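You operate a simulated robot arm through the tools that you are given. There is no shell and no other tool. Be economical: measure what you need, move in short steps, check, and stop when the job is done.

The job below is to be done with a simulated two-armed robot. You get a single attempt, and the scene is never put back.

## Task
Hold the silver box on the top of table t2 steady with one hand and flip the auto slider the other way with the other.

The check looks at the end state, three seconds after you hand in, the way a careful person would. Anything else that was tipped, shoved, dropped, spilled or broken makes it a failure.

## Robot
Two 6-joint arms with two-finger parallel grippers on one trunk, on a base that drives. Base frame: it is fixed to the floor where the robot stands at the start and does not move with it; the origin is under the middle of the robot, x ahead of it, y to its left, z up; the surface under the hand at the start is at about z = 0.8. Lengths are in m, angles in rad, forces in N, time in s.
The left shoulder is at the start at [-0.089, 0.177, 0.806], the right one opposite. With the tool pointing down near the work surface each hand reaches from about 0.1 to 0.72 m from the robot's upright axis, wherever it stands, measured 20 degrees to its own side. Places, roughly: auto slider [0.7, -0.1, 0.8]. Payload 1.57 kg a hand.
Tool frame (each hand has its own): the origin (TCP) lies between the finger pads and is the grasp point; the fingertips stand 0.03 m ahead of it; z points along the fingers, y is the line along which they close. The gripper opens to 0.08 m. The fingers are 0.017 m wide and 0.012 m thick; the gripper's body (0.04 by 0.082 m) begins 0.08 m behind the TCP.
Orientation is that of the tool frame in the base frame, as a unit quaternion [w, x, y, z]. With the fingers straight down and closing along the base's y, the tool's x points along the base's -x, its y along +y and its z along -z.

## Interface
- The arms move only by the tool send_rows. It takes "left_series", "right_series" or both (then of equal length, played together; a hand with none holds still); each is a list of rows, each a list of 7 numbers: the shift along the tool's x, y, z in m, then the turn, a rotation vector about the tool's x, y, z in rad, then the gripper command, from -1 (fully open) to 1 (shut), values between in proportion. In form: [[dx, dy, dz, ax, ay, az, hand], ...]. A call has 1 to 20 rows; each row is the pose to reach, as a shift and turn from the pose commanded when the call began, along the tool's axes at that moment. Rows are played at 5 a second. More than 0.05 m and 0.15 rad between two rows, or a gripper value outside its range, and nothing of the call is played. A pose out of reach is approached as far as the arm can. The call stops where the force on the tool passes 40 N (or 10 N more than at its start, if that is more) or the arm is blocked; 0.2 s more then pass. Each finger travels about 0.072 m/s and halts on what it meets, pressing with about 43 N; the grip force reading is that of the motor and also rises with nothing between the fingers. The clock runs only during rows and for 0.2 s after the last one: add rows that repeat a pose to give the fingers time. It gives the time, the measured TCP pose, the force on the tool (base axes), the opening and the grip force at its end, in the units of the frame above (readings bear some noise), with the torque about the TCP (base axes, N m) and any sound that the robot's microphone picked up.
- Cameras (640 x 400 px; columns grow to the right, rows downward): "scene" is now at [0.0405, -0.0208, 1.5352]; the picture's right is [-0.23, -0.97, 0.00], its down [-0.67, 0.16, -0.73] and it looks along [0.71, -0.17, -0.68] (base axes); focal length 277 px, centre (320, 200). "left" rides on the left gripper at [0.072, 0.007, -0.122] in its tool frame; the picture's right is [-0.09, 1.00, 0.00], its down [-0.84, -0.08, -0.54] and it looks along [-0.54, -0.05, 0.84] (tool axes); focal length 238 px, centre (320, 200). "right" rides on the right gripper at [0.072, -0.007, -0.122] in its tool frame; the picture's right is [0.09, 1.00, 0.00], its down [-0.84, 0.08, -0.54] and it looks along [-0.54, 0.05, 0.84] (tool axes); focal length 238 px, centre (320, 200). There is no depth. A picture from a camera that has moved, and an enlarged one, comes with that camera's place and axes in the base frame and with its lens.
- capture(camera): a new picture of that camera. No time passes.
- raise_lower(by): slides the trunk up (or, below 0, down) by that many m; the arms and the scene camera ride with it, the base frame stays. It gives what a move gives, with no picture.
- steer(legs): drives the robot by 1 to 6 legs, each [ahead, left, turn to the left] in m, m and rad, along the robot's own axes; the way and the turn of a leg run together, so that a leg with both is an arc; at most 1.5 m and 3.142 rad a leg. The arms and the cameras ride along, it lands a little off, and it stops where it bumps. It gives what a move gives.
- aim_head(pan, tilt): turns the head with the scene camera to pan (to the left, within 2.496 rad either way) and tilt (down, from -0.506 to 1.204), counted from straight ahead of the robot. It gives what a move gives.
- close_up(camera, box): a new picture of the part [left, top, right, bottom] of that camera's present view, enlarged. No time passes.
- hand_in(): hands the job in; it is judged then, once.

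Work in short steps. Places have to be worked out from the pictures, the camera data and where the tool is seen: move nearer, look again, correct. Check each grasp and each placing, and mend what went wrong. You have 120 turns and 92 pictures in all, those below and enlarged ones among them. Open the grippers and draw the arms clear of the work before you hand the job in, unless the task says otherwise; then end with one line.

The tools are called after "Request:" as name(argument=value, ...) on one line, values as JSON. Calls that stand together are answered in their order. send_rows: Moves the arms, as the interface text tells. Its arguments: {"type":"object","properties":{"left_series":{"type":"array","items":{"type":"array","items":{"type":"number"}}},"right_series":{"type":"array","items":{"type":"array","items":{"type":"number"}}}},"required":[]} The other tools are called the same way: raise_lower (by) slides the trunk up or down; steer (legs) drives the base; aim_head (pan, tilt) turns the head that bears the scene camera; capture (camera) takes a picture; close_up (camera, box) takes an enlarged picture of a part of a camera's view; hand_in () hands the job in.

At the start:

```text
time: 0.0
left_ee_pos: [0.4089, 0.0651, 1.0863]
left_tool_rot: [0.0, 0.0, 1.0, 0.0]
left_force: [-0.1, 0.3, -0.3]
left_ft_torque: [0.01, -0.03, -0.04]
left_grip_width: 0.0801
left_grip_force: 0.1
right_ee_pos: [0.452, -0.2944, 1.0505]
right_tool_rot: [-0.001, 0.0, 1.0, 0.0]
right_force: [0.5, -0.8, -0.1]
right_ft_torque: [0.01, 0.0, 0.01]
right_grip_width: 0.08
right_grip_force: 0.0
trunk travel left (down, up): [-0.25, 0.078]
robot x, y, heading: [0.0018, -0.0004, -0.0]
head pan, tilt: [-0.23, 0.754]
```

scene: 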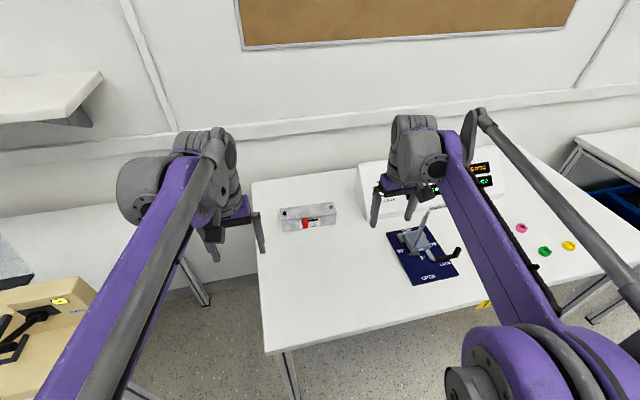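
right: 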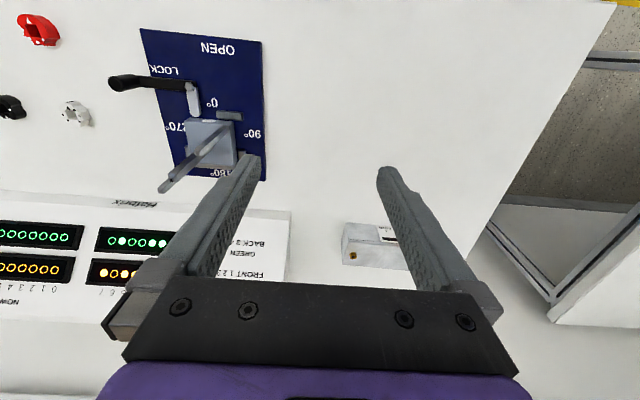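
left: 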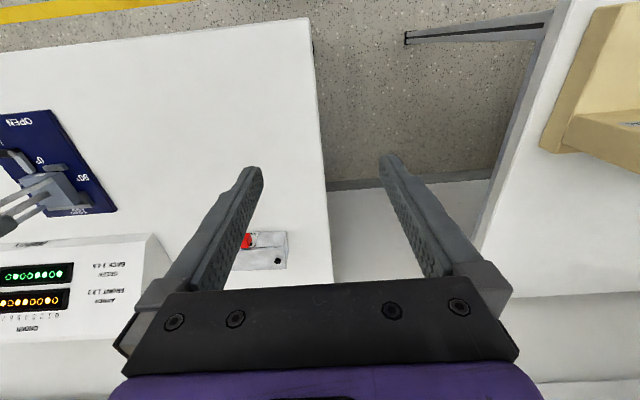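

The silver box with a red slider shows at about (308,218) in the scene view. I'll zoom in to see it.

Request:
close_up(camera="scene", box=[260, 180, 360, 250])

Request:
close_up(camera="left", box=[200, 200, 320, 290])

Request:
close_up(camera="right", box=[320, 200, 440, 280])

```text
5.71 times, centred on (310, 215) of scene
camera zoom: at [0.0405, -0.0208, 1.5352], right [-0.23, -0.97, 0.0], down [-0.67, 0.16, -0.73], along [0.71, -0.17, -0.68], focal length 1585 px, centre (377, 114)
```

zoom: 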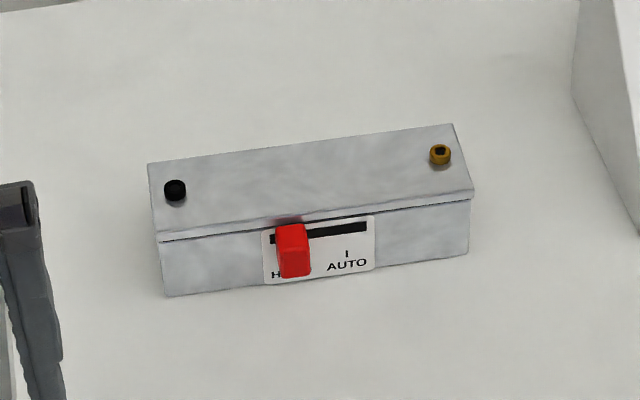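

```text
4.44 times, centred on (260, 245) of left
camera zoom: at [0.3366, 0.0698, 1.2076], right [0.09, 1.0, 0.0], down [0.84, -0.08, 0.54], along [0.54, -0.05, -0.84], focal length 1059 px, centre (587, 0)
```

zoom: 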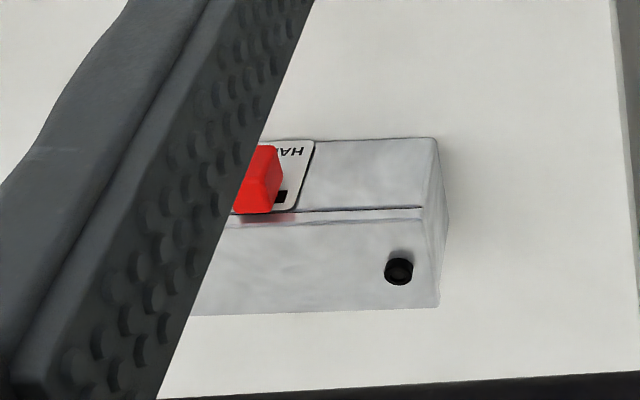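

```text
5.00 times, centred on (380, 240) of right
camera zoom: at [0.3808, -0.3009, 1.1716], right [-0.09, 1.0, 0.0], down [0.84, 0.08, 0.54], along [0.54, 0.05, -0.84], focal length 1192 px, centre (20, 0)
```

zoom: 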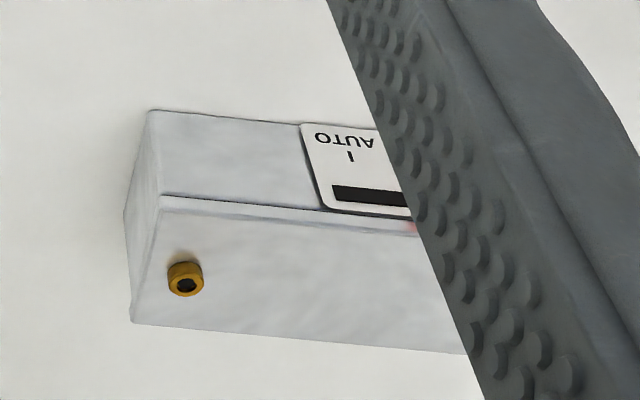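

The box front face is at x≈0.67, y from -0.04 to -0.225, with its top at z≈0.85. The red knob is at y≈-0.115 and has to slide toward -y to AUTO. This is at the edge of reach, so I check the space in front of the base before driving closer.

Request:
aim_head(pan=0, tilt=1.2)

Request:
capture(camera="scene")

```text
time: 0.9
left_ee_pos: [0.4081, 0.0645, 1.0847]
left_tool_rot: [0.0, 0.0, 1.0, -0.001]
left_force: [-0.5, -0.4, -0.1]
left_ft_torque: [-0.03, -0.01, -0.01]
left_grip_width: 0.0801
left_grip_force: 0.1
right_ee_pos: [0.4523, -0.2941, 1.0508]
right_tool_rot: [0.0, 0.0, 1.0, 0.001]
right_force: [0.3, 0.0, 0.4]
right_ft_torque: [-0.02, 0.01, -0.04]
right_grip_width: 0.0804
right_grip_force: 0.2
trunk travel left (down, up): [-0.25, 0.078]
robot x, y, heading: [0.0022, -0.0016, -0.0]
head pan, tilt: [0.0, 1.201]
```

```text
85 pictures are left
camera scene: at [0.0159, -0.0019, 1.5039], right [0.0, -1.0, 0.0], down [-0.93, 0.0, -0.36], along [0.36, 0.0, -0.93], focal length 277 px, centre (320, 200)
```

scene: 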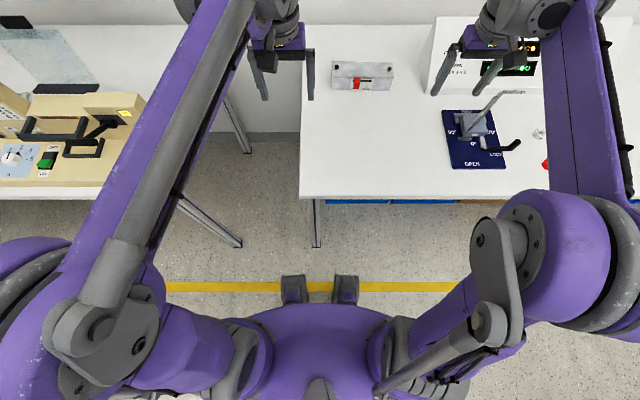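

The feet reach x≈0.18 and the nearest table leg stands at about x=0.32, so a drive of 0.09 ahead and 0.08 right leaves clearance and brings both targets in reach.

Request:
steer(legs=[[0.09, -0.08, 0]])

Request:
aim_head(pan=-0.05, tilt=0.85)

Request:
capture(camera="scene")

```text
time: 2.3
left_ee_pos: [0.4868, -0.0556, 1.0862]
left_tool_rot: [-0.001, 0.008, 1.0, -0.001]
left_force: [-0.4, 0.9, -1.1]
left_ft_torque: [0.01, 0.0, -0.05]
left_grip_width: 0.0801
left_grip_force: 0.0
right_ee_pos: [0.5243, -0.414, 1.0498]
right_tool_rot: [0.0, 0.007, 1.0, 0.0]
right_force: [0.2, 0.7, -1.0]
right_ft_torque: [0.0, 0.0, -0.01]
right_grip_width: 0.0801
right_grip_force: 0.0
trunk travel left (down, up): [-0.25, 0.078]
robot x, y, heading: [0.0751, -0.1106, -0.017]
head pan, tilt: [0.0, 1.201]
stopped in leg 1: the robot was blocked; the commanded pose is now the measured one
```

```text
time: 3.1
left_ee_pos: [0.4861, -0.0555, 1.0869]
left_tool_rot: [0.0, 0.007, 1.0, -0.001]
left_force: [0.4, 0.1, -0.1]
left_ft_torque: [0.01, -0.02, 0.0]
left_grip_width: 0.08
left_grip_force: 0.1
right_ee_pos: [0.524, -0.4137, 1.0505]
right_tool_rot: [0.0, 0.008, 1.0, 0.0]
right_force: [-0.5, 0.2, -0.1]
right_ft_torque: [-0.01, 0.04, -0.02]
right_grip_width: 0.0799
right_grip_force: 0.1
trunk travel left (down, up): [-0.25, 0.078]
robot x, y, heading: [0.0771, -0.1152, -0.014]
head pan, tilt: [-0.051, 0.85]
```

```text
84 pictures are left
camera scene: at [0.1147, -0.1195, 1.5275], right [-0.07, -1.0, 0.0], down [-0.75, 0.05, -0.66], along [0.66, -0.04, -0.75], focal length 277 px, centre (320, 200)
```

scene: 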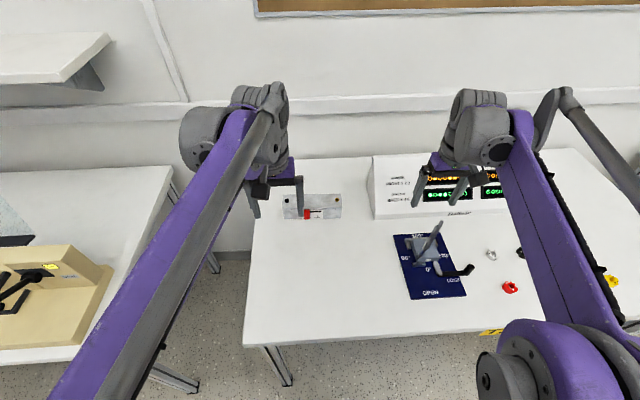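

The drive stopped on a light bump at (0.077, -0.115). I back off 1 cm so nothing is being pressed, then measure the box again.

Request:
steer(legs=[[-0.012, 0.0, 0.014]])

Request:
close_up(camera="scene", box=[260, 170, 360, 240])

Request:
capture(camera="right")

Request:
capture(camera="left")

```text
time: 3.8
left_ee_pos: [0.474, -0.0495, 1.0866]
left_tool_rot: [0.001, 0.001, 1.0, 0.0]
left_force: [0.3, -1.3, 0.4]
left_ft_torque: [0.03, -0.01, 0.01]
left_grip_width: 0.0798
left_grip_force: 0.1
right_ee_pos: [0.5191, -0.4062, 1.0499]
right_tool_rot: [0.0, 0.0, 1.0, 0.001]
right_force: [0.4, 0.4, 0.0]
right_ft_torque: [0.0, -0.02, 0.0]
right_grip_width: 0.0799
right_grip_force: 0.1
trunk travel left (down, up): [-0.25, 0.078]
robot x, y, heading: [0.0697, -0.1133, -0.001]
head pan, tilt: [-0.051, 0.85]
```

```text
5.71 times, centred on (310, 205) of scene
camera zoom: at [0.1045, -0.1187, 1.5275], right [-0.05, -1.0, 0.0], down [-0.75, 0.04, -0.66], along [0.66, -0.03, -0.75], focal length 1585 px, centre (377, 171)
```

zoom: 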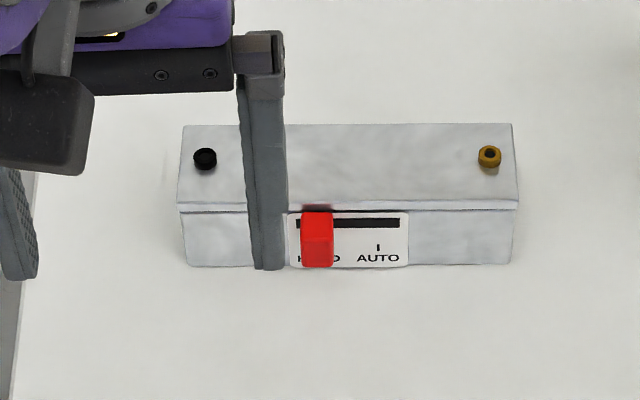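

```text
82 pictures are left
camera right: at [0.4467, -0.4141, 1.1713], right [-0.09, 1.0, 0.0], down [0.84, 0.08, 0.54], along [0.54, 0.05, -0.84], focal length 238 px, centre (320, 200)
```

right: 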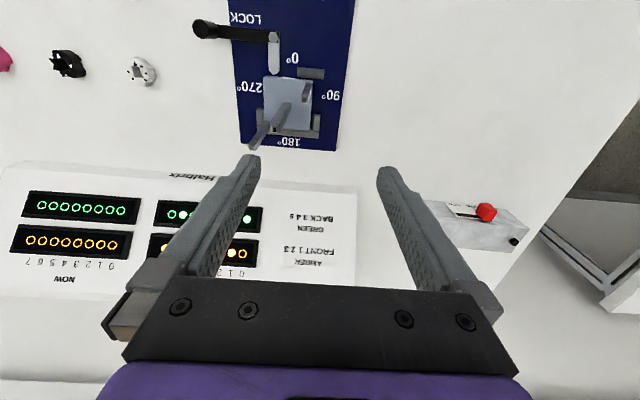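

```text
81 pictures are left
camera left: at [0.4032, -0.0434, 1.2073], right [0.09, 1.0, 0.0], down [0.84, -0.08, 0.54], along [0.54, -0.05, -0.84], focal length 238 px, centre (320, 200)
```

left: 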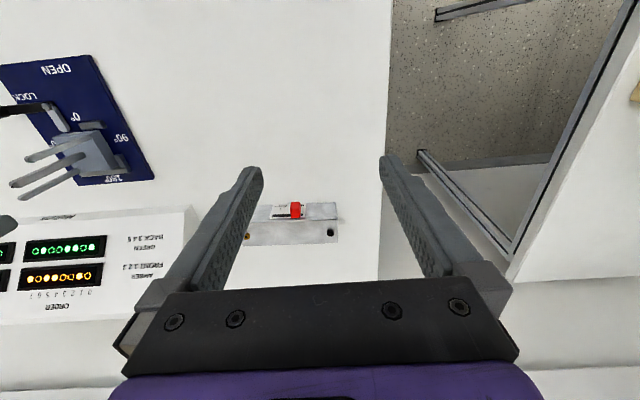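

The box hasn't moved: front face x≈0.668–0.674, depth about 0.063, yaw about -0.034. I turn both grippers a quarter turn, the right one over the box's right end and the left one kept clear.

Request:
send_rows(right_series=[[-0.015, 0.0165, 0, 0, 0, -0.128, -1], [-0.03, 0.033, 0, 0, 0, -0.256, -1], [-0.045, 0.0495, 0, 0, 0, -0.384, -1], [-0.06, 0.066, 0, 0, 0, -0.512, -1], [-0.075, 0.0825, 0, 0, 0, -0.64, -1], [-0.09, 0.099, 0, 0, 0, -0.768, -1], [-0.105, 0.1155, 0, 0, 0, -0.896, -1], [-0.12, 0.132, 0, 0, 0, -1.024, -1], [-0.135, 0.1485, 0, 0, 0, -1.152, -1], [-0.15, 0.165, 0, 0, 0, -1.28, -1], [-0.165, 0.1815, 0, 0, 0, -1.408, -1], [-0.181, 0.198, 0, 0, 0, -1.537, -1], [-0.181, 0.198, 0, 0, 0, -1.537, -1]], left_series=[[0, 0.004, 0, 0, 0, 0.134, -1], [0, 0.008, 0, 0, 0, 0.268, -1], [0, 0.012, 0, 0, 0, 0.402, -1], [0, 0.016, 0, 0, 0, 0.536, -1], [0, 0.02, 0, 0, 0, 0.67, -1], [0, 0.024, 0, 0, 0, 0.804, -1], [0, 0.028, 0, 0, 0, 0.938, -1], [0, 0.032, 0, 0, 0, 1.072, -1], [0, 0.036, 0, 0, 0, 1.206, -1], [0, 0.04, 0, 0, 0, 1.34, -1], [0, 0.044, 0, 0, 0, 1.474, -1], [0, 0.05, 0, 0, 0, 1.605, -1], [0, 0.05, 0, 0, 0, 1.605, -1]])

Request:
capture(camera="right")

Request:
capture(camera="scene")

```text
time: 6.6
left_ee_pos: [0.4751, 0.0026, 1.085]
left_tool_rot: [0.0, 0.72, 0.694, 0.0]
left_force: [-0.5, 0.0, -0.9]
left_ft_torque: [0.01, -0.02, 0.02]
left_grip_width: 0.0797
left_grip_force: 0.2
right_ee_pos: [0.6793, -0.2126, 1.0416]
right_tool_rot: [0.001, -0.695, 0.719, 0.0]
right_force: [0.1, -0.5, -0.1]
right_ft_torque: [0.0, 0.01, 0.01]
right_grip_width: 0.0801
right_grip_force: 0.0
right hand out of reach, approached as far as the arm can: row 11, 12, 13
trunk travel left (down, up): [-0.25, 0.078]
robot x, y, heading: [0.0617, -0.1128, 0.003]
head pan, tilt: [-0.051, 0.85]
```

```text
80 pictures are left
camera right: at [0.6846, -0.2852, 1.1617], right [-1.0, -0.06, 0.0], down [-0.05, 0.84, 0.54], along [-0.03, 0.54, -0.84], focal length 238 px, centre (320, 200)
```

right: 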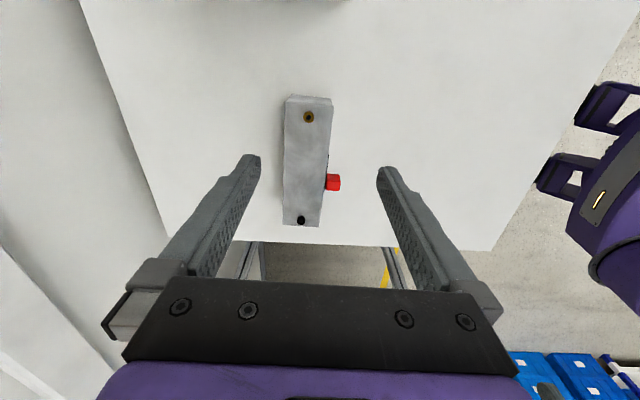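

```text
79 pictures are left
camera scene: at [0.1045, -0.1193, 1.5275], right [-0.05, -1.0, 0.0], down [-0.75, 0.04, -0.66], along [0.66, -0.03, -0.75], focal length 277 px, centre (320, 200)
```

scene: 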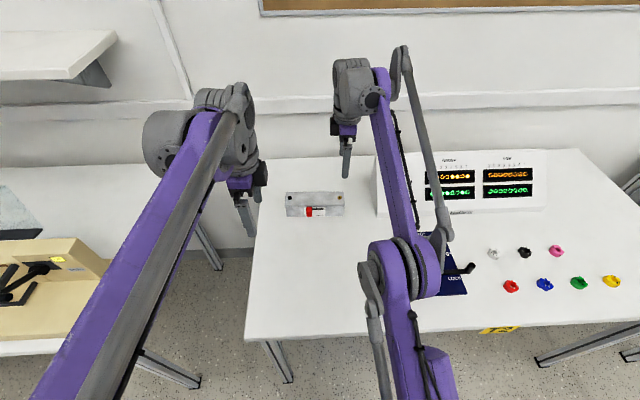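

The target is just out of reach at this height, but reach should improve lower down. I lower the right hand 0.09 m and see where it lands.

Request:
send_rows(right_series=[[0, 0, 0.03, 0, 0, 0, -1], [0, 0, 0.06, 0, 0, 0, -1], [0, 0, 0.09, 0, 0, 0, -1], [0, 0, 0.1, 0, 0, 0, -1]])

Request:
capture(camera="right")

```text
time: 7.6
left_ee_pos: [0.4746, 0.0008, 1.0851]
left_tool_rot: [0.0, 0.72, 0.694, -0.001]
left_force: [-0.1, 0.5, 0.3]
left_ft_torque: [0.01, -0.03, 0.0]
left_grip_width: 0.0801
left_grip_force: 0.1
right_ee_pos: [0.6767, -0.2127, 0.9394]
right_tool_rot: [0.001, -0.694, 0.72, 0.0]
right_force: [-0.2, -0.5, -0.9]
right_ft_torque: [-0.01, -0.01, -0.03]
right_grip_width: 0.0799
right_grip_force: 0.0
trunk travel left (down, up): [-0.25, 0.078]
robot x, y, heading: [0.0653, -0.1136, -0.002]
head pan, tilt: [-0.051, 0.85]
```

```text
78 pictures are left
camera right: at [0.6818, -0.285, 1.0615], right [-1.0, -0.06, 0.0], down [-0.05, 0.84, 0.54], along [-0.03, 0.54, -0.84], focal length 238 px, centre (320, 200)
```

right: 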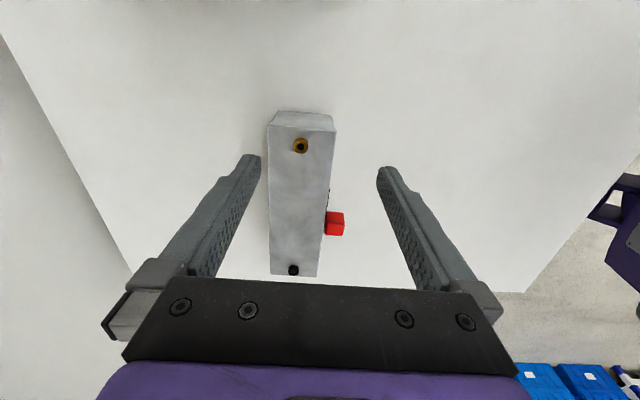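

Box yaw matches the gripper. The box centre at its right end is x≈0.696, so I shift +0.019 in x and +0.005 in y, and go down a little while still above the box.

Request:
send_rows(right_series=[[-0.005, -0.01, 0.01, 0, 0, 0, -1], [-0.005, -0.019, 0.02, 0, 0, 0, -1], [-0.005, -0.019, 0.035, 0, 0, 0, -1], [-0.005, -0.019, 0.035, 0, 0, 0, -1]])

Request:
capture(camera="right")

Request:
close_up(camera="scene", box=[260, 150, 380, 234])

```text
time: 8.6
left_ee_pos: [0.4744, 0.0009, 1.0852]
left_tool_rot: [0.001, 0.72, 0.694, 0.0]
left_force: [-0.1, 0.1, 0.0]
left_ft_torque: [-0.01, 0.03, -0.02]
left_grip_width: 0.0799
left_grip_force: 0.0
right_ee_pos: [0.6967, -0.2089, 0.9053]
right_tool_rot: [0.0, -0.694, 0.72, 0.0]
right_force: [-0.8, -0.8, -0.4]
right_ft_torque: [0.02, 0.01, 0.0]
right_grip_width: 0.0799
right_grip_force: 0.1
trunk travel left (down, up): [-0.25, 0.078]
robot x, y, heading: [0.069, -0.1112, -0.0]
head pan, tilt: [-0.051, 0.85]
```

```text
77 pictures are left
camera right: at [0.7019, -0.2811, 1.0264], right [-1.0, -0.06, 0.0], down [-0.05, 0.84, 0.54], along [-0.03, 0.54, -0.84], focal length 238 px, centre (320, 200)
```

right: 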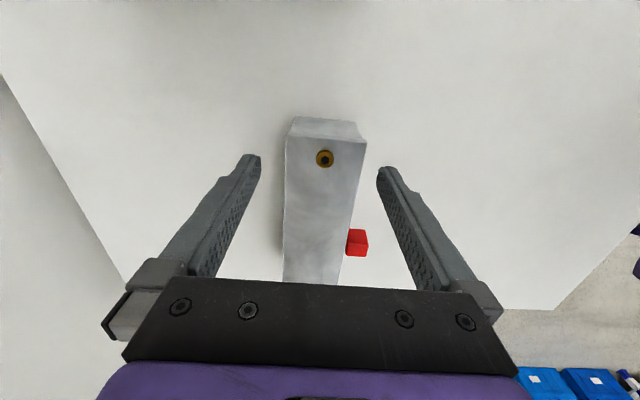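

```text
4.76 times, centred on (320, 192) of scene
camera zoom: at [0.1031, -0.1187, 1.5275], right [-0.05, -1.0, 0.0], down [-0.75, 0.04, -0.66], along [0.66, -0.03, -0.75], focal length 1320 px, centre (320, 238)
```

zoom: 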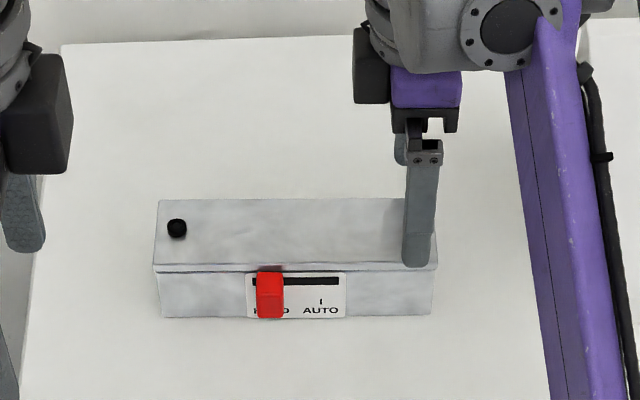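

The box end spans x≈0.6636–0.7235, centre 0.694. I shift 2.5 mm toward the robot and descend around the box.

Request:
send_rows(right_series=[[0, 0.0025, 0.008, 0, 0, 0, -1], [0, 0.0025, 0.025, 0, 0, 0, -1], [0, 0.0025, 0.042, 0, 0, 0, -1], [0, 0.0025, 0.058, 0, 0, 0, -1], [0, 0.0025, 0.062, 0, 0, 0, -1], [0, 0.0025, 0.062, 0, 0, 0, -1]])

Request:
capture(camera="right")

Request:
close_up(camera="scene", box=[260, 150, 380, 234])

```text
time: 10.0
left_ee_pos: [0.474, 0.0007, 1.0857]
left_tool_rot: [0.0, 0.72, 0.694, -0.001]
left_force: [-0.5, 0.9, 0.4]
left_ft_torque: [0.04, 0.0, 0.02]
left_grip_width: 0.0799
left_grip_force: 0.0
right_ee_pos: [0.721, -0.2013, 0.8554]
right_tool_rot: [0.0, -0.695, 0.719, 0.001]
right_force: [-1.1, 0.4, 1.5]
right_ft_torque: [0.02, 0.08, 0.06]
right_grip_width: 0.08
right_grip_force: 0.0
right hand out of reach, approached as far as the arm can: row 2, 3, 4, 5, 6
trunk travel left (down, up): [-0.25, 0.078]
robot x, y, heading: [0.0628, -0.1117, -0.003]
head pan, tilt: [-0.051, 0.85]
```

```text
75 pictures are left
camera right: at [0.7264, -0.2743, 0.9759], right [-1.0, -0.06, 0.0], down [-0.05, 0.84, 0.54], along [-0.03, 0.54, -0.84], focal length 238 px, centre (320, 200)
```

right: 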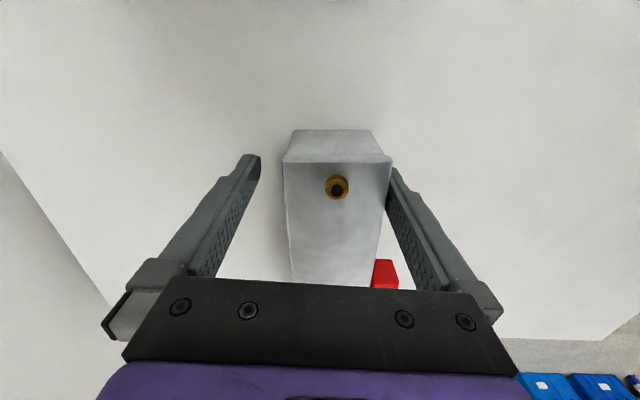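

```text
4.76 times, centred on (320, 192) of scene
camera zoom: at [0.1031, -0.1186, 1.5275], right [-0.05, -1.0, 0.0], down [-0.75, 0.04, -0.66], along [0.66, -0.03, -0.75], focal length 1320 px, centre (320, 238)
```

zoom: 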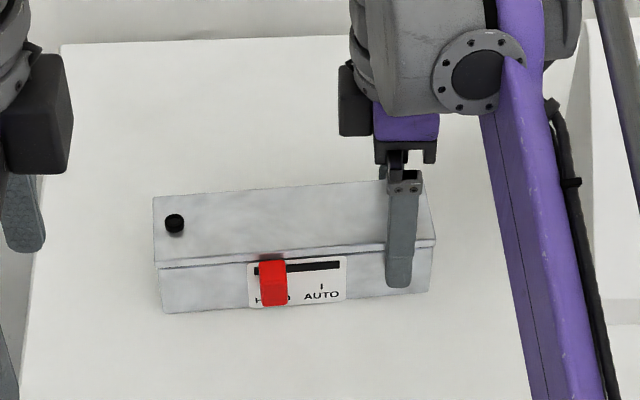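

The arm hit a limit low down and drifted to x=0.721, which pushed the box's right end back about 2 cm and turned it slightly. I back the hand off and lift it, then use the trunk to get lower. After that I can square the box up again in the grip.

Request:
send_rows(right_series=[[0, 0.002, -0.01, 0, 0, 0, -1], [0, 0.003, -0.025, 0, 0, 0, -1], [0, 0.003, -0.045, 0, 0, 0, -1], [0, 0.003, -0.06, 0, 0, 0, -1]])

Request:
close_up(camera="scene", box=[260, 150, 380, 234])

```text
time: 11.0
left_ee_pos: [0.4733, 0.0015, 1.0858]
left_tool_rot: [0.0, 0.719, 0.695, 0.0]
left_force: [0.1, 0.3, -0.9]
left_ft_torque: [0.03, 0.0, -0.03]
left_grip_width: 0.0799
left_grip_force: 0.0
right_ee_pos: [0.721, -0.2038, 0.9167]
right_tool_rot: [0.0, -0.695, 0.719, 0.0]
right_force: [0.7, 0.5, -0.4]
right_ft_torque: [0.01, -0.03, -0.02]
right_grip_width: 0.0801
right_grip_force: 0.0
trunk travel left (down, up): [-0.25, 0.078]
robot x, y, heading: [0.0644, -0.1154, -0.005]
head pan, tilt: [-0.051, 0.85]
```

```text
4.76 times, centred on (320, 192) of scene
camera zoom: at [0.103, -0.1186, 1.5275], right [-0.05, -1.0, 0.0], down [-0.75, 0.04, -0.66], along [0.66, -0.03, -0.75], focal length 1320 px, centre (320, 238)
```

zoom: 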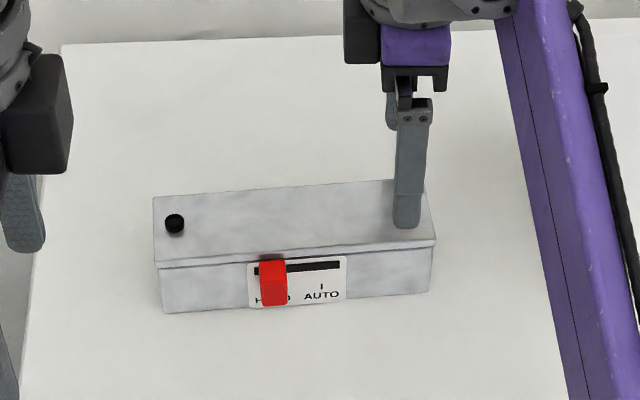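

Lifted clean. I check the box from the right camera before lowering around it using the trunk.

Request:
capture(camera="right")

Request:
capture(camera="scene")

```text
72 pictures are left
camera right: at [0.7253, -0.2767, 1.0378], right [-1.0, -0.06, 0.0], down [-0.05, 0.84, 0.54], along [-0.03, 0.54, -0.84], focal length 238 px, centre (320, 200)
```

right: 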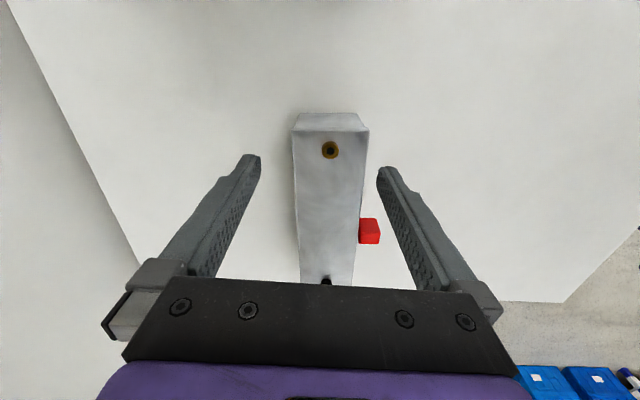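

```text
71 pictures are left
camera scene: at [0.103, -0.1186, 1.5275], right [-0.05, -1.0, 0.0], down [-0.75, 0.04, -0.66], along [0.66, -0.03, -0.75], focal length 277 px, centre (320, 200)
```

scene: 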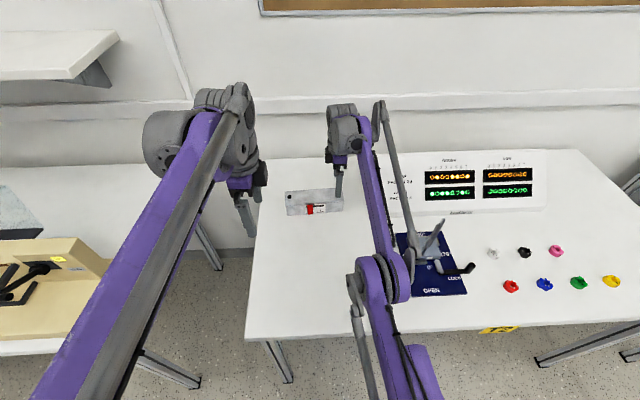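

The box's right end is now centred at x≈0.713. I shift there at height; if it is in reach I then lower the trunk.

Request:
send_rows(right_series=[[0.002, 0.004, 0, 0, 0, 0, -1], [0.003, 0.008, 0, 0, 0, 0, -1], [0.003, 0.008, 0, 0, 0, 0, -1]])

Request:
raise_lower(by=-0.03)

Request:
capture(camera="right")

```text
time: 11.8
left_ee_pos: [0.4744, 0.0007, 1.0852]
left_tool_rot: [0.001, 0.72, 0.694, 0.0]
left_force: [0.7, 0.8, 0.3]
left_ft_torque: [0.01, 0.0, 0.01]
left_grip_width: 0.0802
left_grip_force: 0.1
right_ee_pos: [0.7117, -0.207, 0.9168]
right_tool_rot: [0.0, -0.695, 0.719, 0.0]
right_force: [-0.6, -0.4, 0.2]
right_ft_torque: [0.01, -0.07, 0.03]
right_grip_width: 0.0802
right_grip_force: 0.1
trunk travel left (down, up): [-0.25, 0.078]
robot x, y, heading: [0.0645, -0.1163, -0.003]
head pan, tilt: [-0.051, 0.85]
```

```text
time: 12.6
left_ee_pos: [0.4745, 0.0011, 1.0555]
left_tool_rot: [0.0, 0.72, 0.694, 0.0]
left_force: [0.0, 0.2, -0.3]
left_ft_torque: [-0.02, 0.02, 0.02]
left_grip_width: 0.0801
left_grip_force: 0.0
right_ee_pos: [0.7095, -0.2082, 0.8863]
right_tool_rot: [0.0, -0.695, 0.719, 0.0]
right_force: [0.1, -0.4, -0.2]
right_ft_torque: [0.01, -0.01, 0.01]
right_grip_width: 0.08
right_grip_force: 0.1
trunk travel left (down, up): [-0.22, 0.108]
robot x, y, heading: [0.0646, -0.1092, 0.001]
head pan, tilt: [-0.051, 0.85]
```

```text
70 pictures are left
camera right: at [0.7155, -0.2797, 1.0071], right [-1.0, -0.06, 0.0], down [-0.05, 0.84, 0.54], along [-0.03, 0.54, -0.84], focal length 238 px, centre (320, 200)
```

right: 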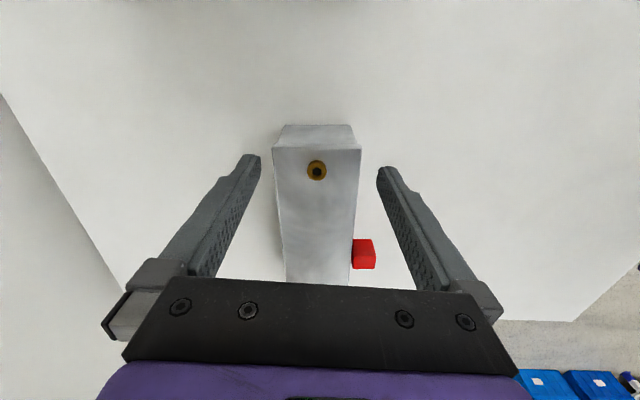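

Nicely centred between the fingers. I lower another 0.042 m.

Request:
raise_lower(by=-0.042)

Request:
capture(camera="right")

Request:
capture(camera="scene")

```text
time: 13.4
left_ee_pos: [0.4739, 0.0009, 1.0134]
left_tool_rot: [0.001, 0.72, 0.694, 0.0]
left_force: [-0.6, -0.2, 0.3]
left_ft_torque: [0.02, 0.01, 0.01]
left_grip_width: 0.0798
left_grip_force: 0.1
right_ee_pos: [0.7093, -0.2074, 0.8444]
right_tool_rot: [0.0, -0.695, 0.719, 0.0]
right_force: [0.6, -0.2, -0.6]
right_ft_torque: [-0.02, 0.01, 0.02]
right_grip_width: 0.0801
right_grip_force: 0.1
trunk travel left (down, up): [-0.178, 0.15]
robot x, y, heading: [0.0653, -0.1123, 0.001]
head pan, tilt: [-0.051, 0.85]
```

```text
69 pictures are left
camera right: at [0.7152, -0.2797, 0.9653], right [-1.0, -0.06, 0.0], down [-0.05, 0.84, 0.54], along [-0.03, 0.54, -0.84], focal length 238 px, centre (320, 200)
```

right: 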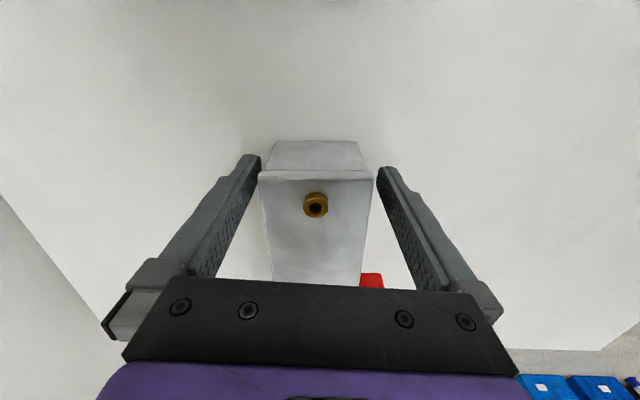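

```text
68 pictures are left
camera scene: at [0.107, -0.1187, 1.457], right [-0.05, -1.0, 0.0], down [-0.75, 0.04, -0.66], along [0.66, -0.03, -0.75], focal length 277 px, centre (320, 200)
```

scene: 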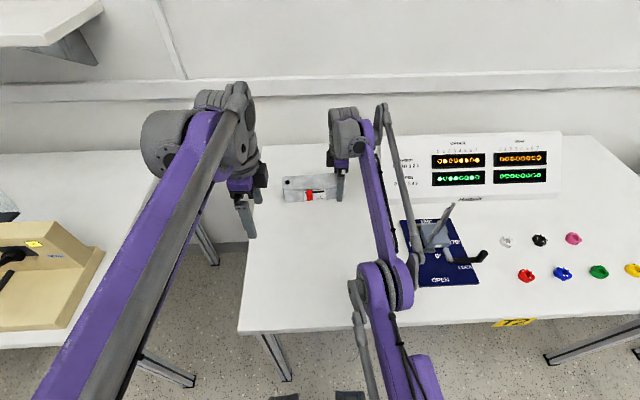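

The fingers straddle the box end with no contact. I close the right gripper, which should also turn the box back to its original heading.

Request:
send_rows(right_series=[[0, 0, 0, 0, 0, 0, -0.7], [0, 0, 0, 0, 0, 0, -0.5], [0, 0, 0, 0, 0, 0, -0.3], [0, 0, 0, 0, 0, 0, 0.0], [0, 0, 0, 0, 0, 0, 0.3], [0, 0, 0, 0, 0, 0, 0.3]])

Request:
close_up(camera="scene", box=[260, 150, 380, 234])

```text
time: 14.8
left_ee_pos: [0.4742, 0.0013, 1.0136]
left_tool_rot: [0.001, 0.72, 0.694, 0.0]
left_force: [-0.9, -0.1, 0.3]
left_ft_torque: [0.01, -0.01, 0.0]
left_grip_width: 0.0798
left_grip_force: 0.1
right_ee_pos: [0.7105, -0.2071, 0.844]
right_tool_rot: [0.0, -0.694, 0.72, 0.0]
right_force: [0.6, -0.8, 1.8]
right_ft_torque: [-0.06, -0.09, 0.16]
right_grip_width: 0.061
right_grip_force: 43.0
trunk travel left (down, up): [-0.178, 0.15]
robot x, y, heading: [0.0627, -0.1115, 0.001]
head pan, tilt: [-0.051, 0.85]
```

```text
4.76 times, centred on (320, 192) of scene
camera zoom: at [0.1068, -0.1187, 1.457], right [-0.05, -1.0, 0.0], down [-0.75, 0.04, -0.66], along [0.66, -0.03, -0.75], focal length 1320 px, centre (320, 238)
```

zoom: 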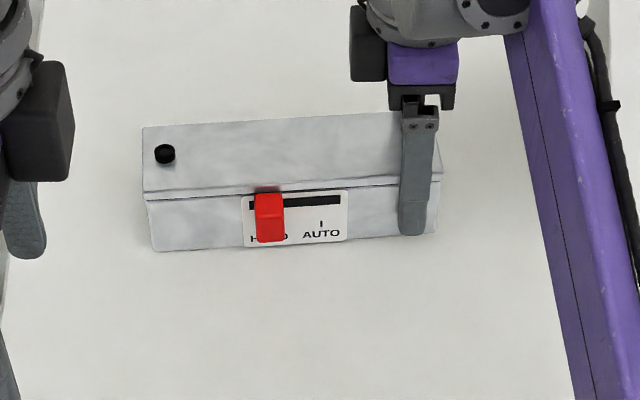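

Firm grip at 0.061 m width. The box still sits about 0.016 m back at its right end and is turned about 0.07 rad, so I slide it gently back to its original place.

Request:
send_rows(right_series=[[0, 0.004, 0, 0, 0, 0.0175, 0.3], [0, 0.008, 0, 0, 0, 0.035, 0.3], [0, 0.012, 0, 0, 0, 0.0525, 0.3], [0, 0.016, 0, 0, 0, 0.07, 0.3], [0, 0.016, 0, 0, 0, 0.07, 0.3], [0, 0.016, 0, 0, 0, 0.07, 0.3]])

Request:
close_up(camera="scene", box=[260, 150, 380, 234])

```text
time: 16.2
left_ee_pos: [0.4745, 0.0005, 1.0141]
left_tool_rot: [0.001, 0.72, 0.694, 0.0]
left_force: [-0.6, -0.5, -0.7]
left_ft_torque: [0.02, 0.01, 0.02]
left_grip_width: 0.0801
left_grip_force: 0.0
right_ee_pos: [0.6931, -0.2076, 0.8448]
right_tool_rot: [0.0, -0.669, 0.744, 0.001]
right_force: [-0.3, 0.2, -0.3]
right_ft_torque: [-0.25, 0.0, 0.03]
right_grip_width: 0.0605
right_grip_force: 43.4
trunk travel left (down, up): [-0.178, 0.15]
robot x, y, heading: [0.0639, -0.1096, 0.0]
head pan, tilt: [-0.051, 0.85]
```

```text
4.76 times, centred on (320, 192) of scene
camera zoom: at [0.1072, -0.1187, 1.457], right [-0.05, -1.0, 0.0], down [-0.75, 0.04, -0.66], along [0.66, -0.03, -0.75], focal length 1320 px, centre (320, 238)
```

zoom: 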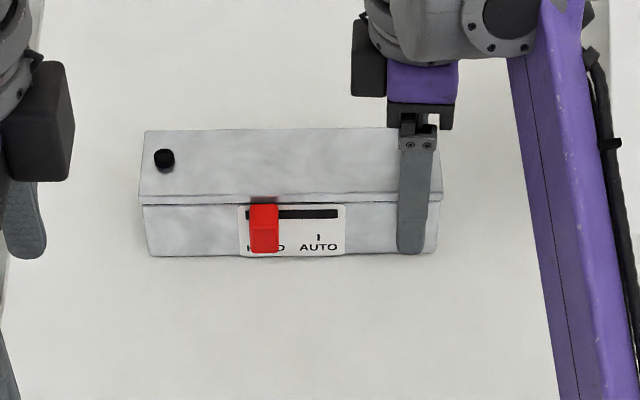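

The box is back at its original place within about 2 mm and firmly held. I now bring the left hand, fingers shutting, above and left of the knob, leaning it 0.3 rad so its wrist stays away from the right hand.

Request:
send_rows(left_series=[[0, 0, 0.03, 0, -0.06, 0, -0.6], [0, 0, 0.06, 0, -0.12, 0, -0.2], [0, 0.01, 0.084, 0, -0.18, 0, 0.2], [-0.01, 0.04, 0.084, 0, -0.24, 0, 0.6], [-0.02, 0.07, 0.084, 0, -0.3, 0, 1], [-0.032, 0.1, 0.084, 0, -0.3, 0, 1], [-0.044, 0.13, 0.084, 0, -0.3, 0, 1], [-0.054, 0.16, 0.084, 0, -0.3, 0, 1], [-0.059, 0.18, 0.084, 0, -0.3, 0, 1], [-0.059, 0.18, 0.084, 0, -0.3, 0, 1]])

Request:
capture(camera="left")

Request:
close_up(camera="scene", box=[240, 130, 380, 228])

```text
time: 18.4
left_ee_pos: [0.6536, -0.0639, 0.931]
left_tool_rot: [0.104, 0.712, 0.686, -0.108]
left_force: [0.1, -0.3, 0.6]
left_ft_torque: [0.01, -0.02, 0.02]
left_grip_width: 0.0
left_grip_force: 21.2
right_ee_pos: [0.6925, -0.2064, 0.8458]
right_tool_rot: [0.0, -0.669, 0.743, -0.001]
right_force: [-0.4, 0.3, 0.2]
right_ft_torque: [-0.26, 0.02, 0.0]
right_grip_width: 0.0608
right_grip_force: 42.8
trunk travel left (down, up): [-0.178, 0.15]
robot x, y, heading: [0.0668, -0.1133, 0.001]
head pan, tilt: [-0.051, 0.85]
```

```text
65 pictures are left
camera left: at [0.664, 0.0399, 1.0255], right [0.99, -0.12, 0.03], down [-0.1, -0.64, 0.77], along [-0.08, -0.76, -0.64], focal length 238 px, centre (320, 200)
```

left: 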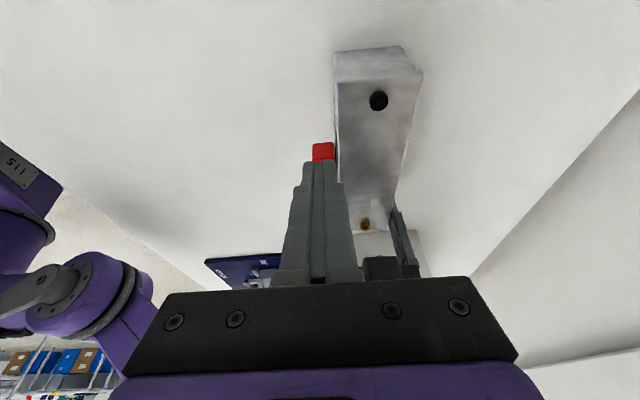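

```text
4.08 times, centred on (310, 179) of scene
camera zoom: at [0.1069, -0.1187, 1.457], right [-0.05, -1.0, 0.0], down [-0.75, 0.04, -0.66], along [0.66, -0.03, -0.75], focal length 1132 px, centre (361, 286)
```

zoom: 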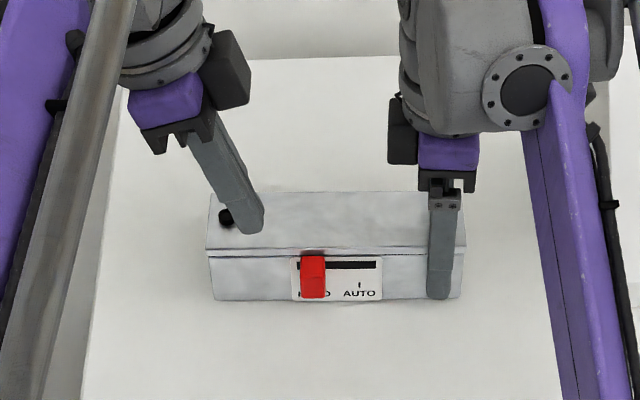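

The fingertips line up left of the knob. To keep clear of the box face I move 6 mm toward the robot, then come down to knob height (TCP ≈ (0.6475, -0.071, 0.846)).

Request:
send_rows(left_series=[[0.0, -0.0057, 0.0, 0, 0, 0, 1], [0.0045, -0.0057, 0.021, 0, 0, 0, 1], [0.009, -0.0057, 0.042, 0, 0, 0, 1], [0.0137, -0.0057, 0.063, 0, 0, 0, 1], [0.0182, -0.0057, 0.0834, 0, 0, 0, 1], [0.0182, -0.0057, 0.0834, 0, 0, 0, 1]])

Request:
capture(camera="left")

Request:
close_up(camera="scene", box=[260, 150, 380, 234])

```text
time: 19.8
left_ee_pos: [0.6443, -0.0693, 0.8467]
left_tool_rot: [0.103, 0.712, 0.686, -0.108]
left_force: [-0.2, -0.7, -0.6]
left_ft_torque: [-0.01, 0.02, 0.02]
left_grip_width: 0.0001
left_grip_force: 21.8
right_ee_pos: [0.6929, -0.2064, 0.8463]
right_tool_rot: [0.0, -0.669, 0.743, 0.0]
right_force: [0.6, -0.1, -0.7]
right_ft_torque: [-0.26, -0.02, 0.01]
right_grip_width: 0.0606
right_grip_force: 42.7
trunk travel left (down, up): [-0.178, 0.15]
robot x, y, heading: [0.0653, -0.1139, 0.0]
head pan, tilt: [-0.051, 0.85]
```

```text
63 pictures are left
camera left: at [0.6553, 0.0336, 0.941], right [0.99, -0.12, 0.03], down [-0.1, -0.64, 0.77], along [-0.08, -0.76, -0.64], focal length 238 px, centre (320, 200)
```

left: 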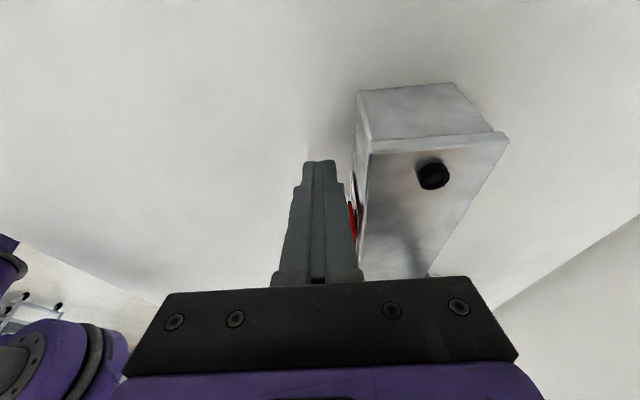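

```text
4.76 times, centred on (320, 192) of scene
camera zoom: at [0.1071, -0.1187, 1.457], right [-0.05, -1.0, 0.0], down [-0.75, 0.04, -0.66], along [0.66, -0.03, -0.75], focal length 1320 px, centre (320, 238)
```

zoom: 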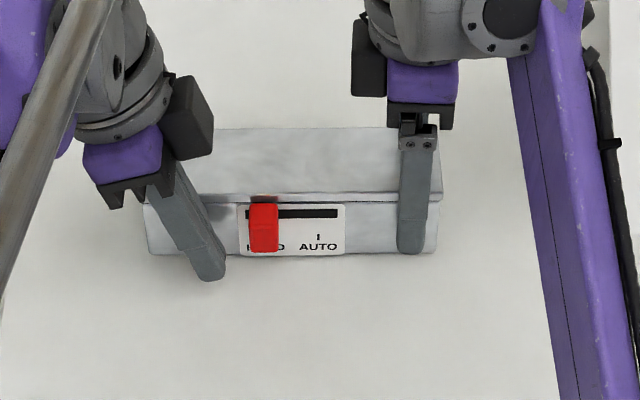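

The fingers stand just left of the knob in front of the face, overlapping the knob's protrusion. I push along the box axis toward AUTO in small steps and watch forces.

Request:
send_rows(left_series=[[-0.0057, 0.001, 0.0018, 0, 0, 0, 1], [-0.0115, 0.002, 0.0035, 0, 0, 0, 1], [-0.0172, 0.002, 0.0053, 0, 0, 0, 1], [-0.021, 0.002, 0.0065, 0, 0, 0, 1], [-0.0248, 0.002, 0.0077, 0, 0, 0, 1], [-0.0287, 0.002, 0.0089, 0, 0, 0, 1], [-0.0325, 0.002, 0.01, 0, 0, 0, 1]])

Request:
close_up(camera="scene", box=[260, 150, 380, 234])

```text
time: 21.4
left_ee_pos: [0.6451, -0.1053, 0.8452]
left_tool_rot: [0.105, 0.712, 0.686, -0.108]
left_force: [-0.4, 1.3, -0.4]
left_ft_torque: [0.01, 0.0, 0.0]
left_grip_width: 0.0
left_grip_force: 21.4
right_ee_pos: [0.6943, -0.2064, 0.8455]
right_tool_rot: [0.0, -0.669, 0.743, 0.0]
right_force: [1.0, 0.0, 0.2]
right_ft_torque: [-0.28, 0.03, -0.01]
right_grip_width: 0.0608
right_grip_force: 43.5
trunk travel left (down, up): [-0.178, 0.15]
robot x, y, heading: [0.0643, -0.1092, 0.001]
head pan, tilt: [-0.051, 0.85]
```

```text
4.76 times, centred on (320, 192) of scene
camera zoom: at [0.1073, -0.1188, 1.457], right [-0.05, -1.0, 0.0], down [-0.75, 0.04, -0.66], along [0.66, -0.03, -0.75], focal length 1320 px, centre (320, 238)
```

zoom: 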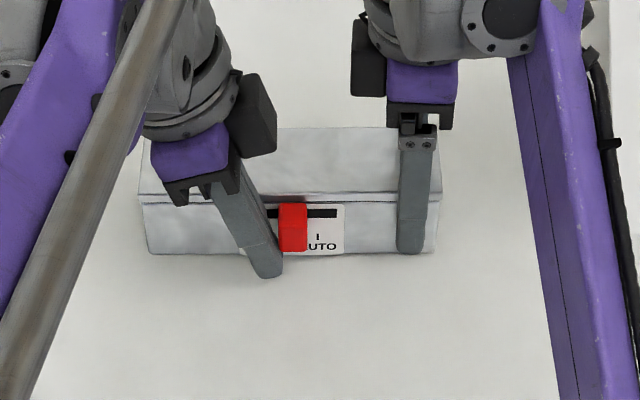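

The knob has moved about halfway and the box is steady. I continue about 0.02 m more.

Request:
send_rows(left_series=[[-0.0038, 0, 0.0012, 0, 0, 0, 1], [-0.0076, 0, 0.0024, 0, 0, 0, 1], [-0.0114, 0, 0.0035, 0, 0, 0, 1], [-0.0152, 0, 0.0047, 0, 0, 0, 1], [-0.018, 0, 0.0056, 0, 0, 0, 1], [-0.018, 0, 0.0056, 0, 0, 0, 1]])

Request:
close_up(camera="scene", box=[260, 150, 380, 234])

```text
time: 22.8
left_ee_pos: [0.6455, -0.1234, 0.8449]
left_tool_rot: [0.104, 0.712, 0.687, -0.107]
left_force: [-0.2, 8.5, 0.8]
left_ft_torque: [0.09, 0.05, -0.02]
left_grip_width: 0.0001
left_grip_force: 21.5
right_ee_pos: [0.6929, -0.2085, 0.8449]
right_tool_rot: [-0.001, -0.669, 0.743, 0.0]
right_force: [0.9, -7.9, -0.6]
right_ft_torque: [-0.43, -0.04, 0.38]
right_grip_width: 0.0604
right_grip_force: 42.5
trunk travel left (down, up): [-0.178, 0.15]
robot x, y, heading: [0.0638, -0.1126, 0.001]
head pan, tilt: [-0.051, 0.85]
```

```text
4.76 times, centred on (320, 192) of scene
camera zoom: at [0.1072, -0.1187, 1.457], right [-0.05, -1.0, 0.0], down [-0.75, 0.04, -0.66], along [0.66, -0.03, -0.75], focal length 1320 px, centre (320, 238)
```

zoom: 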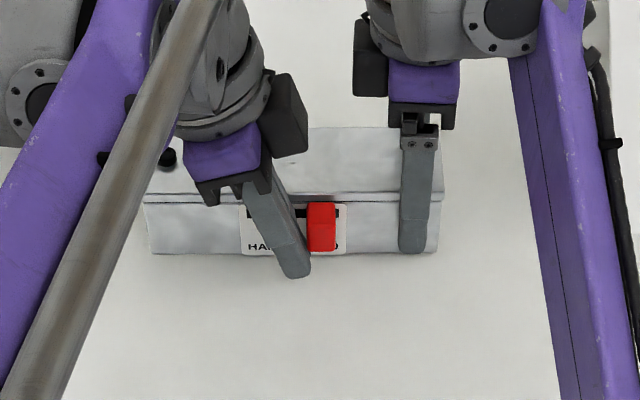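

The knob is over the AUTO mark and an 8.5 N reaction says it is at its end stop. I retract the left hand from the knob and look.

Request:
send_rows(left_series=[[0.0096, 0, -0.003, 0, 0, 0, 1], [0.02, 0, -0.006, 0, 0, 0, 1], [0.03, -0.003, -0.009, 0, 0, 0, 1], [0.035, -0.01, -0.03, 0, 0, 0, 1], [0.035, -0.02, -0.06, 0, 0, 0, 1], [0.035, -0.03, -0.09, 0, 0, 0, 1]])

Request:
close_up(camera="scene", box=[260, 150, 380, 234])

```text
time: 24.2
left_ee_pos: [0.6178, -0.0646, 0.9202]
left_tool_rot: [0.103, 0.712, 0.686, -0.108]
left_force: [0.4, 0.5, -0.1]
left_ft_torque: [-0.01, 0.04, 0.0]
left_grip_width: 0.0
left_grip_force: 21.4
right_ee_pos: [0.6925, -0.2074, 0.8445]
right_tool_rot: [0.0, -0.669, 0.743, 0.0]
right_force: [0.1, 0.0, 0.2]
right_ft_torque: [-0.29, 0.02, -0.05]
right_grip_width: 0.0603
right_grip_force: 42.9
trunk travel left (down, up): [-0.178, 0.15]
robot x, y, heading: [0.0673, -0.1147, -0.001]
head pan, tilt: [-0.051, 0.85]
```

```text
4.76 times, centred on (320, 192) of scene
camera zoom: at [0.1066, -0.1185, 1.457], right [-0.05, -1.0, 0.0], down [-0.75, 0.04, -0.66], along [0.66, -0.03, -0.75], focal length 1320 px, centre (320, 238)
```

zoom: 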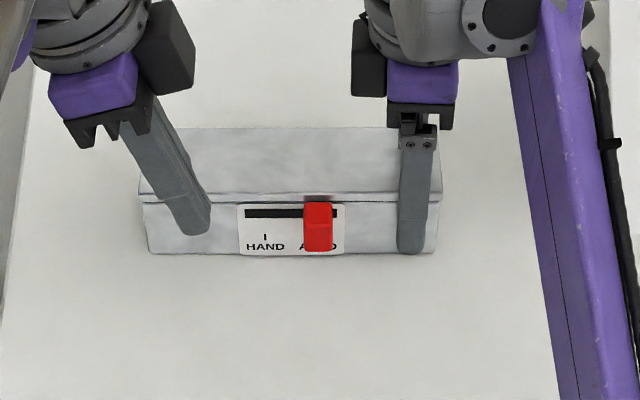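

The slider stays at AUTO and the box hasn't shifted. I open the right gripper, move the left hand further away and raise the trunk straight up.

Request:
send_rows(right_series=[[0, 0, 0, 0, 0, 0, 0.0], [0, 0, 0, 0, 0, 0, -0.6], [0, 0, 0, 0, 0, 0, -1], [0, 0, 0, 0, 0, 0, -1], [0, 0, 0, 0, 0, 0, -1]], left_series=[[0.01, -0.02, -0.02, 0, 0, 0, 1], [0.02, -0.05, -0.04, 0, 0, 0, 1], [0.03, -0.08, -0.05, 0, 0, 0, 0.5], [0.04, -0.11, -0.05, 0, 0, 0, 0], [0.05, -0.13, -0.05, 0, 0, 0, -1]])

Request:
capture(camera="right")

```text
time: 25.4
left_ee_pos: [0.4917, 0.0033, 0.9538]
left_tool_rot: [0.104, 0.711, 0.686, -0.109]
left_force: [-1.5, 0.5, -0.2]
left_ft_torque: [0.03, -0.01, -0.01]
left_grip_width: 0.0799
left_grip_force: 0.1
right_ee_pos: [0.6946, -0.2066, 0.8459]
right_tool_rot: [0.001, -0.669, 0.743, 0.0]
right_force: [0.4, -0.7, 0.6]
right_ft_torque: [0.02, 0.0, 0.0]
right_grip_width: 0.0802
right_grip_force: 0.1
trunk travel left (down, up): [-0.178, 0.15]
robot x, y, heading: [0.0651, -0.1136, -0.002]
head pan, tilt: [-0.051, 0.85]
```

```text
58 pictures are left
camera right: at [0.6928, -0.2795, 0.9667], right [-1.0, 0.01, 0.0], down [0.01, 0.84, 0.54], along [0.01, 0.54, -0.84], focal length 238 px, centre (320, 200)
```

right: 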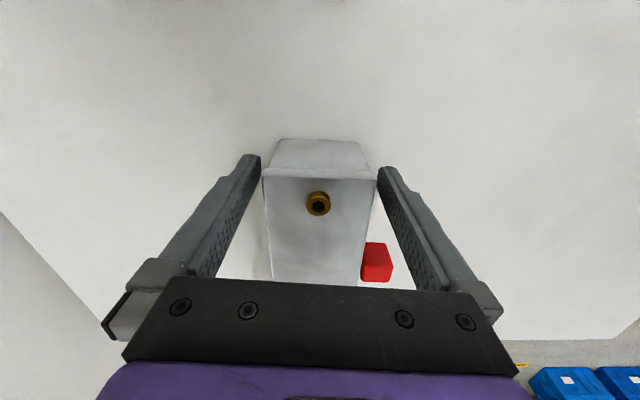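

Both fingers stand clear of the box. I raise the trunk to lift the hand straight out.

Request:
raise_lower(by=0.1)

Request:
capture(camera="scene")

```text
time: 26.8
left_ee_pos: [0.489, 0.0029, 1.0528]
left_tool_rot: [0.104, 0.712, 0.687, -0.107]
left_force: [0.1, -0.4, 0.2]
left_ft_torque: [0.0, 0.0, -0.01]
left_grip_width: 0.0799
left_grip_force: 0.0
right_ee_pos: [0.698, -0.2057, 0.9502]
right_tool_rot: [0.004, -0.67, 0.743, -0.002]
right_force: [-0.8, 0.2, 0.7]
right_ft_torque: [-0.02, 0.01, 0.02]
right_grip_width: 0.0802
right_grip_force: 0.0
trunk travel left (down, up): [-0.278, 0.05]
robot x, y, heading: [0.0672, -0.1131, -0.002]
head pan, tilt: [-0.051, 0.85]
```

```text
57 pictures are left
camera scene: at [0.1017, -0.1186, 1.5577], right [-0.05, -1.0, 0.0], down [-0.75, 0.04, -0.66], along [0.66, -0.03, -0.75], focal length 277 px, centre (320, 200)
```

scene: 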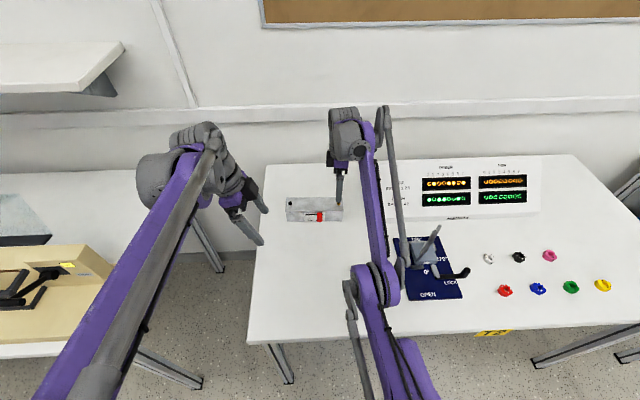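

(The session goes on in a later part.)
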